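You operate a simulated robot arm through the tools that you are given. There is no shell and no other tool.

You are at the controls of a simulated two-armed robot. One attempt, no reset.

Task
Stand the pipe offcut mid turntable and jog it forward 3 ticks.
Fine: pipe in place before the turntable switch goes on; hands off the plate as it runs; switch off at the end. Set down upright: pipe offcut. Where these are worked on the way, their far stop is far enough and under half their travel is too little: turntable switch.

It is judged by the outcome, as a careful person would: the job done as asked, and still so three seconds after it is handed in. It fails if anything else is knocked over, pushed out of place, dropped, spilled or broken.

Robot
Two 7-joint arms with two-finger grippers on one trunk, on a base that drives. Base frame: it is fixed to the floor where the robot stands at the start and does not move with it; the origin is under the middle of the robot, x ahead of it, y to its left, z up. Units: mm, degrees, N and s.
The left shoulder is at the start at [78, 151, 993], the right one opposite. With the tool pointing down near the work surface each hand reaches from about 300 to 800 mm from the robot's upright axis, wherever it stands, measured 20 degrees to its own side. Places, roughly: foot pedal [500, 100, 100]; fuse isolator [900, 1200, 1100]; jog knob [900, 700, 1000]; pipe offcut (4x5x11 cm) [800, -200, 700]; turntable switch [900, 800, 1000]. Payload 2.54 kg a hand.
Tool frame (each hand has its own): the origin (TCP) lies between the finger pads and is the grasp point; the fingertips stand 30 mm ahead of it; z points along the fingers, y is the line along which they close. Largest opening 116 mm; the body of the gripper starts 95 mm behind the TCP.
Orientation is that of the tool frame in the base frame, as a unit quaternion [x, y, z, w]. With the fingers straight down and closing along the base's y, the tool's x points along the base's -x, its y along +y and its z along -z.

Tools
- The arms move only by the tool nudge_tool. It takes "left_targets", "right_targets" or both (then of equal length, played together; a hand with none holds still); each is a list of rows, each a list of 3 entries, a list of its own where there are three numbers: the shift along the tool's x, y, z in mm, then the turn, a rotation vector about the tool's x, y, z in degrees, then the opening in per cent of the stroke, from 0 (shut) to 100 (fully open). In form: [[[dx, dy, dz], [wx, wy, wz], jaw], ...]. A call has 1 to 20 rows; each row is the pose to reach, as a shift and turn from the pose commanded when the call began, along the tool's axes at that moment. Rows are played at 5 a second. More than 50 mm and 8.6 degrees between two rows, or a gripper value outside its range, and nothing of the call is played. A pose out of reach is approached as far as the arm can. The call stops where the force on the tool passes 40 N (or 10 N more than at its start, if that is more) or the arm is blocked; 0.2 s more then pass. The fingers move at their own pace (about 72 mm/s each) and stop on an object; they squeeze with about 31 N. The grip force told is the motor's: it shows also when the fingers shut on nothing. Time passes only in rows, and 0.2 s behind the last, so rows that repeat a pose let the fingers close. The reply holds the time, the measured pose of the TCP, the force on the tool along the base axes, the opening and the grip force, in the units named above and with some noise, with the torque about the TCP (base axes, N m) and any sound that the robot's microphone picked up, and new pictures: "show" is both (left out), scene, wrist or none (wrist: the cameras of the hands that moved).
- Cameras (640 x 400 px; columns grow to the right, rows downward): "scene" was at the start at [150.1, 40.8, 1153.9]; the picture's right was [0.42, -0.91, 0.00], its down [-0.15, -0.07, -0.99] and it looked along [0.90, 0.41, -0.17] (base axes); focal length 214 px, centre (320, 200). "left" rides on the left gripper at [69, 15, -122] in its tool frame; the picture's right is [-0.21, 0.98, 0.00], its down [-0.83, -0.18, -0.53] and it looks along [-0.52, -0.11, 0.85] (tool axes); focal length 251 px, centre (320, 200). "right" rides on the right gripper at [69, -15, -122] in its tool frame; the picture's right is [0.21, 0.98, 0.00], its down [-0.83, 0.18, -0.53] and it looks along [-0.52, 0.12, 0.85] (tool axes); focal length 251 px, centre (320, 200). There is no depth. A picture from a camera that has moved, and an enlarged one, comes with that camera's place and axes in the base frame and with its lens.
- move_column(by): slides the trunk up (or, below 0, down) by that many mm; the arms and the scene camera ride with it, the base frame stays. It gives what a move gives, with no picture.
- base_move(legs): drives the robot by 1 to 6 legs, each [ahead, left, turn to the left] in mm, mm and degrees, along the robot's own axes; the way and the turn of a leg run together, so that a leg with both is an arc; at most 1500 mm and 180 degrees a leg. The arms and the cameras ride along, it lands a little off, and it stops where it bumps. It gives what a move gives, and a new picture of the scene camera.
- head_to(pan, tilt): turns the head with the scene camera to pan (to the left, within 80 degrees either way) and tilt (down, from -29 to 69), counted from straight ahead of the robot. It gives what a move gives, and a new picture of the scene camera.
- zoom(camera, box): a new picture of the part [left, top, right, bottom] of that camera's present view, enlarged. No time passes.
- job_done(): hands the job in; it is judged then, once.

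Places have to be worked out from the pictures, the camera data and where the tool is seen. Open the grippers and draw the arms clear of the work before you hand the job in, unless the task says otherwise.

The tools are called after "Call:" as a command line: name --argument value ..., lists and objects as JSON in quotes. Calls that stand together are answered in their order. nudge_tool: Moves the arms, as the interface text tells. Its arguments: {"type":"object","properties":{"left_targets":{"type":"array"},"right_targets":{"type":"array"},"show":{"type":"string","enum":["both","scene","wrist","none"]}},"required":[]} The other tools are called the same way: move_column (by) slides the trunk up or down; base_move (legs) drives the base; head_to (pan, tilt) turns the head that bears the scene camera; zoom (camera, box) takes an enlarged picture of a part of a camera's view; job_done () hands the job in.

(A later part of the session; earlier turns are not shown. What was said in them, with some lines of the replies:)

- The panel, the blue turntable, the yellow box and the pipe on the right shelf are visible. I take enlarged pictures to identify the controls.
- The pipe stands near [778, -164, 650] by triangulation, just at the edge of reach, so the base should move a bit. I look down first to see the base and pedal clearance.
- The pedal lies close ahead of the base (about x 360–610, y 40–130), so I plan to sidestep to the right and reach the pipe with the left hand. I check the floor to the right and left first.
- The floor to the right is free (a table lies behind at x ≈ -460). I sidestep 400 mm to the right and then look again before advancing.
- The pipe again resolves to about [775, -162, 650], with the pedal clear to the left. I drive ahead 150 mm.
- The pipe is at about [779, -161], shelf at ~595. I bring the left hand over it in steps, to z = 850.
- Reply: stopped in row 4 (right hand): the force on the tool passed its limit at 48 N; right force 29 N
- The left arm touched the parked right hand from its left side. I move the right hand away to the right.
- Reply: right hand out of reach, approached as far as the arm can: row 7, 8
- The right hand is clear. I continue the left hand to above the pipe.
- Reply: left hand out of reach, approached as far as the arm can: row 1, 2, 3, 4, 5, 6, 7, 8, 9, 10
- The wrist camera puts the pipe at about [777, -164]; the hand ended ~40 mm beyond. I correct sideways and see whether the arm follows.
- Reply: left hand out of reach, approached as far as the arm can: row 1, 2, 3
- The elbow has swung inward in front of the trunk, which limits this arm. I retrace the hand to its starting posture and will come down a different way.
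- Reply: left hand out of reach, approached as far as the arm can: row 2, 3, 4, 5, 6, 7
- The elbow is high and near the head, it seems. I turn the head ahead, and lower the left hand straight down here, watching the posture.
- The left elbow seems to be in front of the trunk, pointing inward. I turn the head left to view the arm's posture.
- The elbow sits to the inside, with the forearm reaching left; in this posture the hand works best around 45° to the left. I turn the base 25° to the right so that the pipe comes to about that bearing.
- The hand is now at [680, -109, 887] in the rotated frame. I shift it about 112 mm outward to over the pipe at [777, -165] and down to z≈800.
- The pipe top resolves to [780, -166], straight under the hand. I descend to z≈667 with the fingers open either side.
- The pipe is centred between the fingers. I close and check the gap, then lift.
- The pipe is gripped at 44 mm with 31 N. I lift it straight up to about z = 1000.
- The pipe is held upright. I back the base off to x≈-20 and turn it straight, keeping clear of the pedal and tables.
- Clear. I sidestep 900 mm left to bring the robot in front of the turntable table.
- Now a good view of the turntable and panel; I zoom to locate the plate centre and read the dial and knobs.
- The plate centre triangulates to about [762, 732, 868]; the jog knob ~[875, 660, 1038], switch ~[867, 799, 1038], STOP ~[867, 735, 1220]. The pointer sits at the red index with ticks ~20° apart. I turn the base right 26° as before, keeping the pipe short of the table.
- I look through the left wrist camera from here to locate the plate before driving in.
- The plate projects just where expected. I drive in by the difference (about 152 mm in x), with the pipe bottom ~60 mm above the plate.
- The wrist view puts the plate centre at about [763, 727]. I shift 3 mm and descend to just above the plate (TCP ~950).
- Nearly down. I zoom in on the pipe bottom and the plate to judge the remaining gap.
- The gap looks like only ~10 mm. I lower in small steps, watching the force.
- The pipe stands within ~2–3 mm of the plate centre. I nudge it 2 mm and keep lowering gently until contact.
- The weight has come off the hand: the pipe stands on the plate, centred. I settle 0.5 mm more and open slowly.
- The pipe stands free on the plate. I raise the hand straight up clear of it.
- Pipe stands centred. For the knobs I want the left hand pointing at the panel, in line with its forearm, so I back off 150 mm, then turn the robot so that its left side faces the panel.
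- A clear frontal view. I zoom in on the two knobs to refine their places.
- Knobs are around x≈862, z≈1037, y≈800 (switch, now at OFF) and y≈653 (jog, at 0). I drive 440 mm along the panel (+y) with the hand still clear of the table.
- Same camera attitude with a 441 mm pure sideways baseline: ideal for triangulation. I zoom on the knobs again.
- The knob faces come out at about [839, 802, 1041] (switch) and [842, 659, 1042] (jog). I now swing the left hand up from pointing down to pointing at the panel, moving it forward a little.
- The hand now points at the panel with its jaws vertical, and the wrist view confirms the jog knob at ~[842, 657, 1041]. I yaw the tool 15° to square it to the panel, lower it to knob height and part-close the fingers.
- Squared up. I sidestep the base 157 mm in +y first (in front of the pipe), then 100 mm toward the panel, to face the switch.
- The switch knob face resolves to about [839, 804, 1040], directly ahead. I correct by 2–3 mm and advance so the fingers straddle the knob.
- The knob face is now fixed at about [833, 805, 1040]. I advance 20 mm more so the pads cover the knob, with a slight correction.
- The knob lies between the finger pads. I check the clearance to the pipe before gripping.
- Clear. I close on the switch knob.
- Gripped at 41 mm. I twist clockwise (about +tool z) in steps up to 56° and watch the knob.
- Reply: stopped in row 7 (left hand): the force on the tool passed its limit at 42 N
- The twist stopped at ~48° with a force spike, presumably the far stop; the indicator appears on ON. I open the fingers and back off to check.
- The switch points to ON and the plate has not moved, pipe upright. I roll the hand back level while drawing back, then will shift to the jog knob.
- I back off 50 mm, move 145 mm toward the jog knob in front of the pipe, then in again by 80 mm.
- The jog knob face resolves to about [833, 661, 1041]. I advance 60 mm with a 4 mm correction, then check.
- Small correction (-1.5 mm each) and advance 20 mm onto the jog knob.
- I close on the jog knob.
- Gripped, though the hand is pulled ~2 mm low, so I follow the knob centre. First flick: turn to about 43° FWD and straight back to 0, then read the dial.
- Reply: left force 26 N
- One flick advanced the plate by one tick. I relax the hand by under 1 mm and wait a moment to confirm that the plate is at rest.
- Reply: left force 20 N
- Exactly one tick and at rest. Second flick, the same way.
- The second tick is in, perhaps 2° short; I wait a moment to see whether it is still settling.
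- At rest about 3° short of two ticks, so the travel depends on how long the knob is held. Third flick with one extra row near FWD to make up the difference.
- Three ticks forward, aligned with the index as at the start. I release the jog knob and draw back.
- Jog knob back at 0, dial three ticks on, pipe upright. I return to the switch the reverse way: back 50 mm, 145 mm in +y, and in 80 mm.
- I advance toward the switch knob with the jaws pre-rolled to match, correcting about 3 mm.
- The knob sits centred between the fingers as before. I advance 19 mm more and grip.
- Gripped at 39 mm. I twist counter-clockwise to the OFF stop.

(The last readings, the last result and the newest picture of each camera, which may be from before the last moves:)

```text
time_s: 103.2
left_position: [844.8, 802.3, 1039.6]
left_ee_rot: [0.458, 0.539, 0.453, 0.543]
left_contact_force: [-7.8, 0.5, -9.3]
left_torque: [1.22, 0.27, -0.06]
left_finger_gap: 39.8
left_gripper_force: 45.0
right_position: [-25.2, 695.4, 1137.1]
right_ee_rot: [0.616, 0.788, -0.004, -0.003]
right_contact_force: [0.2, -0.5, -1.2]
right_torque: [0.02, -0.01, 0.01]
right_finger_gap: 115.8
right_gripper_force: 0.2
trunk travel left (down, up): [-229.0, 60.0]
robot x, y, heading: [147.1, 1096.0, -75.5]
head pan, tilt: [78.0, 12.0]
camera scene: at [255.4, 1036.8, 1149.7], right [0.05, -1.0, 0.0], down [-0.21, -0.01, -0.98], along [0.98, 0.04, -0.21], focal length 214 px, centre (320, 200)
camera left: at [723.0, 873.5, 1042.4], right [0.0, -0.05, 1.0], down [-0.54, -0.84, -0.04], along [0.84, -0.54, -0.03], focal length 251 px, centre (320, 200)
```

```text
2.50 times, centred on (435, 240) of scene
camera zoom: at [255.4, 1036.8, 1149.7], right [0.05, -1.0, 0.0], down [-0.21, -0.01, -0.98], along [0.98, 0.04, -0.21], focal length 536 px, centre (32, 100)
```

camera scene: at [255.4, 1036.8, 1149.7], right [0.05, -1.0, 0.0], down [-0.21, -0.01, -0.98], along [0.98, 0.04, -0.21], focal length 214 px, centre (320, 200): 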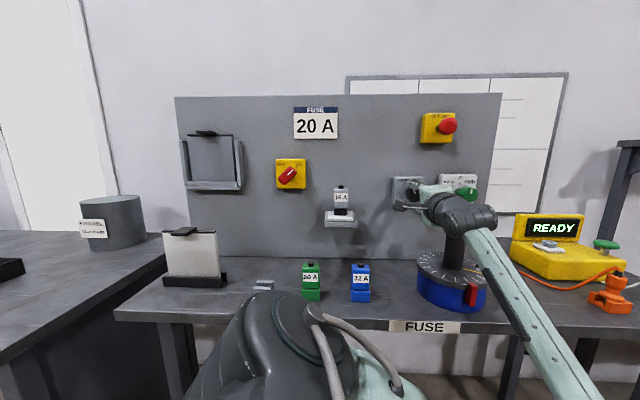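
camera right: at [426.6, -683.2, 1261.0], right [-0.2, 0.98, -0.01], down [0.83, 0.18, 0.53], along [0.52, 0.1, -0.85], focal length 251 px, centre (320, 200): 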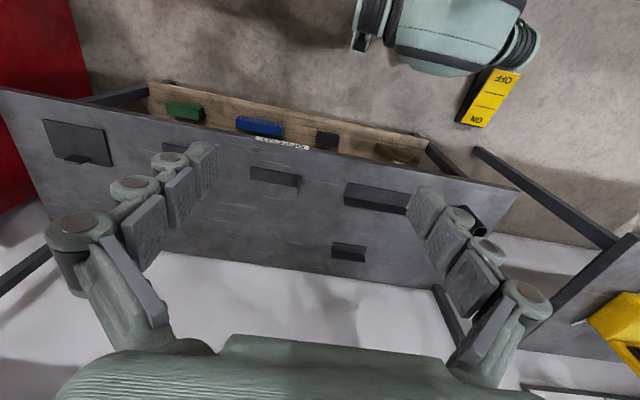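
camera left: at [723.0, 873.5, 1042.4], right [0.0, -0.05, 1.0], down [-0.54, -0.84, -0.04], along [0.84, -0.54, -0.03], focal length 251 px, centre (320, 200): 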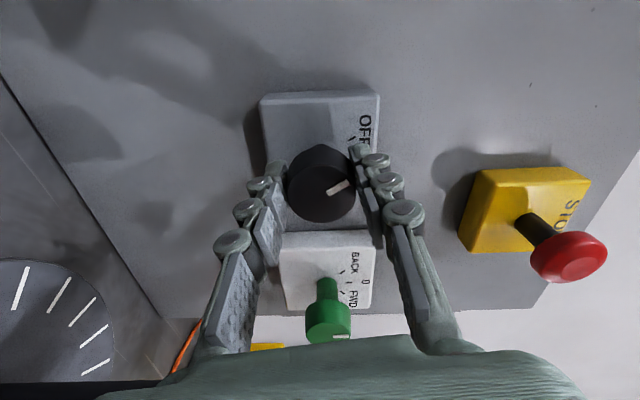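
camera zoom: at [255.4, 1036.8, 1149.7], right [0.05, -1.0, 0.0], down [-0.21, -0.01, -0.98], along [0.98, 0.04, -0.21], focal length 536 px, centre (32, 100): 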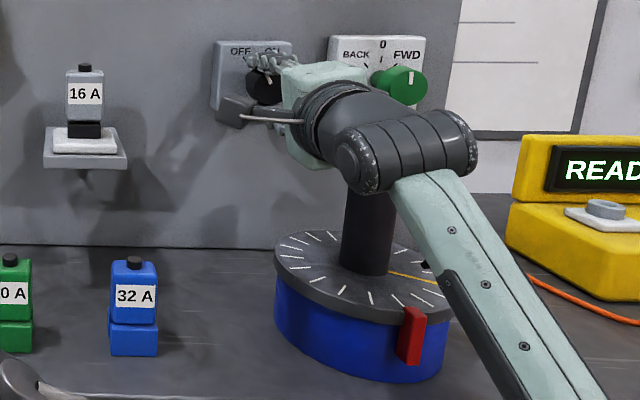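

Torque of 1.2 N·m shows the OFF stop is reached. I release and draw back to verify.

Call:
nudge_tool --left_targets '[[[0, 0, 0], [0, 0, 0], 40], [[0, 0, 0], [0, 0, 0], 60], [[0, 0, 0], [0, 0, 0], 60], [[0, 0, -25], [0, 0, 0], 60], [[0, 0, -50], [0, 0, 0], 60], [[0, 0, -80], [0, 0, 0], 60], [[0, 0, -115], [0, 0, 0], 60], [[0, 0, -115], [0, 0, 0], 60]]'

Call:
zoom --camera "left" --box '[220, 60, 420, 200]'

Call:
zoom --camera "scene" --box '[370, 160, 500, 320]'

```text
time_s: 105.0
left_position: [730.2, 803.4, 1041.0]
left_ee_rot: [0.456, 0.539, 0.452, 0.544]
left_contact_force: [0.0, 0.0, -0.3]
left_torque: [0.01, -0.02, 0.03]
left_finger_gap: 69.6
left_gripper_force: 0.1
right_position: [-25.2, 696.3, 1136.8]
right_ee_rot: [0.616, 0.788, -0.005, -0.003]
right_contact_force: [-0.4, 0.2, -0.3]
right_torque: [0.0, 0.04, 0.01]
right_finger_gap: 115.8
right_gripper_force: 0.0
trunk travel left (down, up): [-229.0, 60.0]
robot x, y, heading: [145.2, 1094.1, -75.2]
head pan, tilt: [78.0, 12.0]
camera scene: at [255.4, 1037.1, 1149.8], right [0.05, -1.0, 0.0], down [-0.21, -0.01, -0.98], along [0.98, 0.04, -0.21], focal length 214 px, centre (320, 200)
camera left: at [607.8, 874.5, 1043.6], right [0.0, -0.04, 1.0], down [-0.54, -0.84, -0.04], along [0.84, -0.54, -0.02], focal length 251 px, centre (320, 200)
```

scene: 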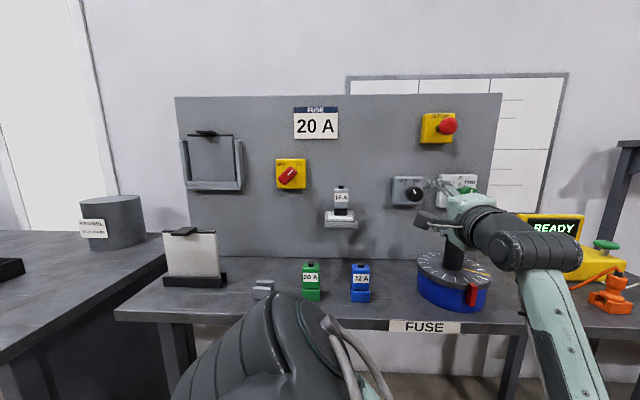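
left: 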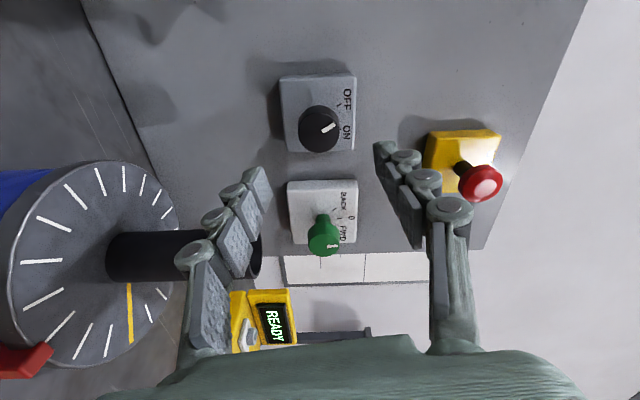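

```text
2.86 times, centred on (320, 130) of left
camera zoom: at [607.8, 874.5, 1043.6], right [0.0, -0.04, 1.0], down [-0.54, -0.84, -0.04], along [0.84, -0.54, -0.02], focal length 718 px, centre (320, 400)
```

zoom: 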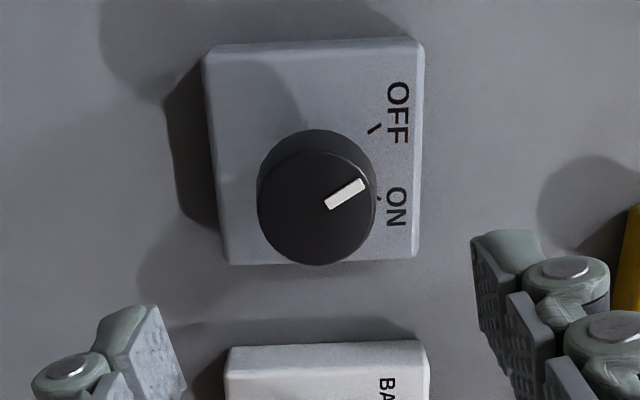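

```text
2.50 times, centred on (435, 240) of scene
camera zoom: at [255.4, 1037.1, 1149.8], right [0.05, -1.0, 0.0], down [-0.21, -0.01, -0.98], along [0.98, 0.04, -0.21], focal length 536 px, centre (32, 100)
```

zoom: 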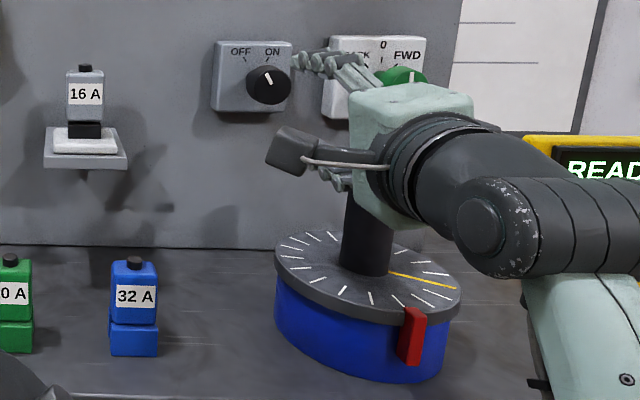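

The switch shows OFF. I withdraw from the table and take a last look at the whole.

Call:
base_move --legs '[[-44, -164, 0]]'

Call:
nudge_tool --left_targets '[[[0, 0, 0], [0, 0, 0], 80], [[0, 0, 0], [0, 0, 0], 100], [[0, 0, 0], [0, 0, 0], 100]]' --show "none"

Call:
zoom --camera "scene" --box '[340, 140, 480, 300]'

Call:
zoom --camera "left" --box '[0, 0, 640, 400]'

```text
time_s: 107.2
left_position: [562.0, 805.9, 1041.6]
left_ee_rot: [0.456, 0.54, 0.452, 0.545]
left_contact_force: [0.7, -1.1, -0.8]
left_torque: [0.0, -0.02, 0.02]
left_finger_gap: 69.9
left_gripper_force: 0.1
right_position: [-194.5, 697.1, 1138.0]
right_ee_rot: [0.616, 0.788, -0.004, -0.003]
right_contact_force: [0.3, 0.5, 0.9]
right_torque: [-0.05, -0.05, 0.01]
right_finger_gap: 116.2
right_gripper_force: 0.0
trunk travel left (down, up): [-229.0, 60.0]
robot x, y, heading: [-20.7, 1097.4, -75.3]
head pan, tilt: [78.0, 12.0]
camera scene: at [86.6, 1039.1, 1149.9], right [0.05, -1.0, 0.0], down [-0.21, -0.01, -0.98], along [0.98, 0.05, -0.21], focal length 214 px, centre (320, 200)
```

scene: 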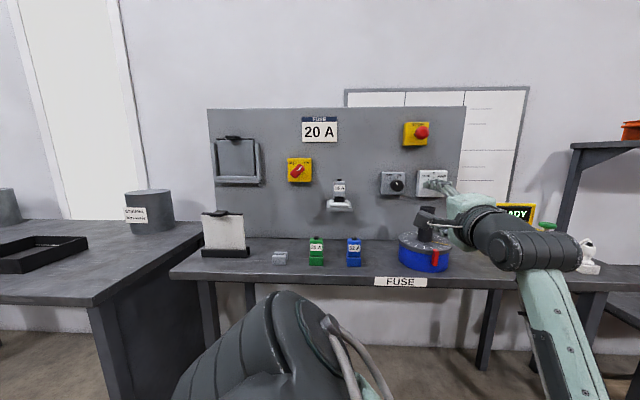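

```text
time_s: 108.0
left_position: [562.7, 806.7, 1041.2]
left_ee_rot: [0.456, 0.539, 0.453, 0.543]
left_contact_force: [0.5, -0.2, 0.3]
left_torque: [0.01, 0.01, 0.01]
left_finger_gap: 115.8
left_gripper_force: 0.1
right_position: [-194.2, 697.2, 1138.1]
right_ee_rot: [0.616, 0.788, -0.005, -0.002]
right_contact_force: [-0.5, 0.4, 0.2]
right_torque: [0.0, 0.03, 0.04]
right_finger_gap: 116.0
right_gripper_force: 0.0
trunk travel left (down, up): [-229.0, 60.0]
robot x, y, heading: [-27.3, 1100.6, -75.4]
head pan, tilt: [78.0, 12.0]
```

```text
2.50 times, centred on (410, 220) of scene
camera zoom: at [86.7, 1039.1, 1149.8], right [0.05, -1.0, 0.0], down [-0.21, -0.01, -0.98], along [0.98, 0.05, -0.21], focal length 536 px, centre (95, 150)
```

zoom: 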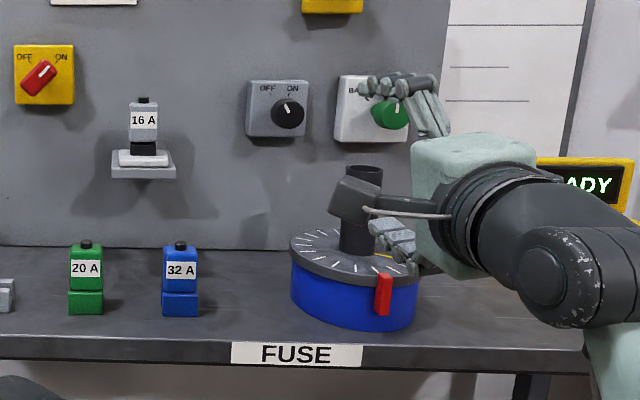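

```text
1.00 times, centred on (320, 200) of left (not enlarged: the box is as wide or as high as the picture)
camera zoom: at [439.6, 876.8, 1043.7], right [0.0, -0.04, 1.0], down [-0.54, -0.84, -0.04], along [0.84, -0.54, -0.02], focal length 251 px, centre (320, 200)
```

zoom: 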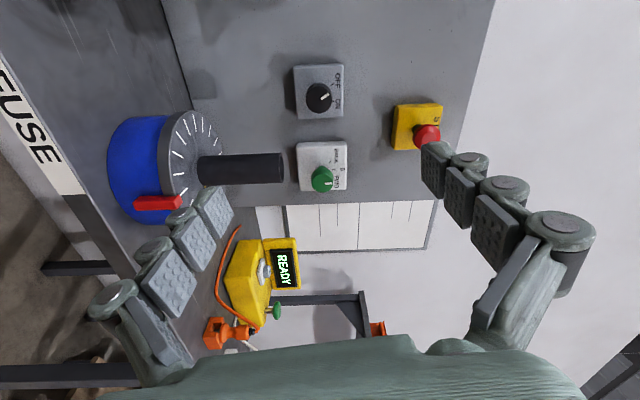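

The hand hides the dial from here; I sidestep 200 mm to the right for an unobstructed final check.

Call:
base_move --legs '[[193, -52, 0]]'

Call:
zoom --camera "scene" --box '[310, 150, 420, 290]'

```text
time_s: 109.7
left_position: [562.3, 608.0, 1042.3]
left_ee_rot: [0.456, 0.54, 0.453, 0.543]
left_contact_force: [-0.4, -0.3, 0.1]
left_torque: [-0.01, 0.0, 0.04]
left_finger_gap: 116.2
left_gripper_force: 0.0
right_position: [-193.1, 496.5, 1137.2]
right_ee_rot: [0.615, 0.789, -0.004, -0.003]
right_contact_force: [-0.4, 0.0, 0.1]
right_torque: [0.0, 0.0, -0.01]
right_finger_gap: 116.1
right_gripper_force: 0.1
trunk travel left (down, up): [-229.0, 60.0]
robot x, y, heading: [-24.6, 898.7, -75.3]
head pan, tilt: [78.0, 12.0]
camera scene: at [86.8, 838.8, 1149.8], right [0.05, -1.0, 0.0], down [-0.21, -0.01, -0.98], along [0.98, 0.05, -0.21], focal length 214 px, centre (320, 200)
```

scene: 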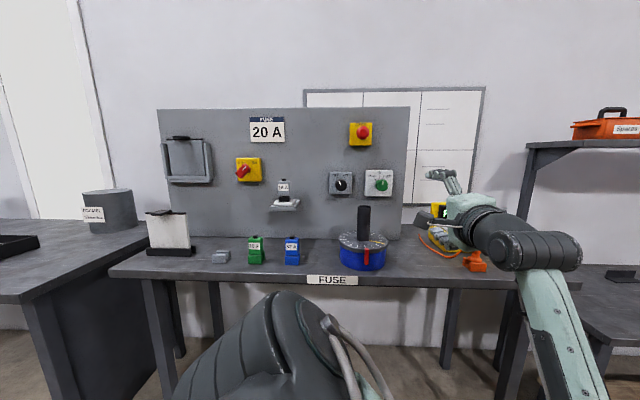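

```text
2.86 times, centred on (365, 220) of scene
camera zoom: at [86.8, 838.8, 1149.8], right [0.05, -1.0, 0.0], down [-0.21, -0.01, -0.98], along [0.98, 0.05, -0.21], focal length 613 px, centre (191, 143)
```

zoom: 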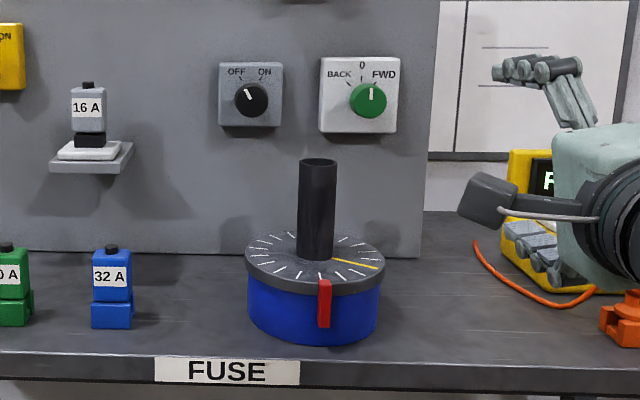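

Switch at OFF, jog at 0, pipe upright. One closer look at the dial.

Call:
zoom --camera "scene" --box '[338, 225, 392, 260]'

```text
11.43 times, centred on (365, 242) of scene
camera zoom: at [86.8, 838.8, 1149.8], right [0.05, -1.0, 0.0], down [-0.21, -0.01, -0.98], along [0.98, 0.05, -0.21], focal length 2451 px, centre (-194, -286)
```

zoom: 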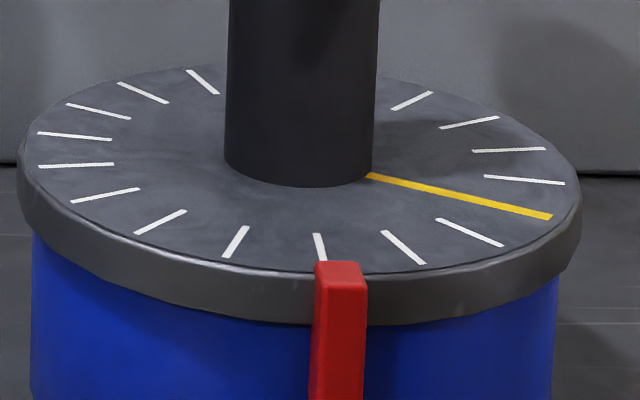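

The pointer is exactly three ticks past the index, the pipe stands mid-plate, the switch is off, and both grippers are open and clear. I hand the job in.

Call:
job_done

```text
The job is handed in.
```

The pipe offcut is standing upright in the middle of the turntable, and the plate has been jogged forward 3 ticks. I've handed the job in.

- **Order:** the pipe was in place before the turntable switch went on. The hand stayed off the plate while it ran.
- **Jog:** I turned the jog knob to FWD three times. The plate moves for as long as the knob is held, so each turn gave roughly one tick. I held the third slightly longer to make up a shortfall of about 3°. In the last close-up the pointer is three ticks past the red index, to within a few degrees.
- **End state:** the switch is at OFF, turned until it hit its stop, and the jog knob is back at 0. Both grippers are open and clear of the table.

Early on, before I picked up the pipe, the left arm bumped the parked right hand, and I moved that hand away. I saw nothing else in the scene knocked or moved.
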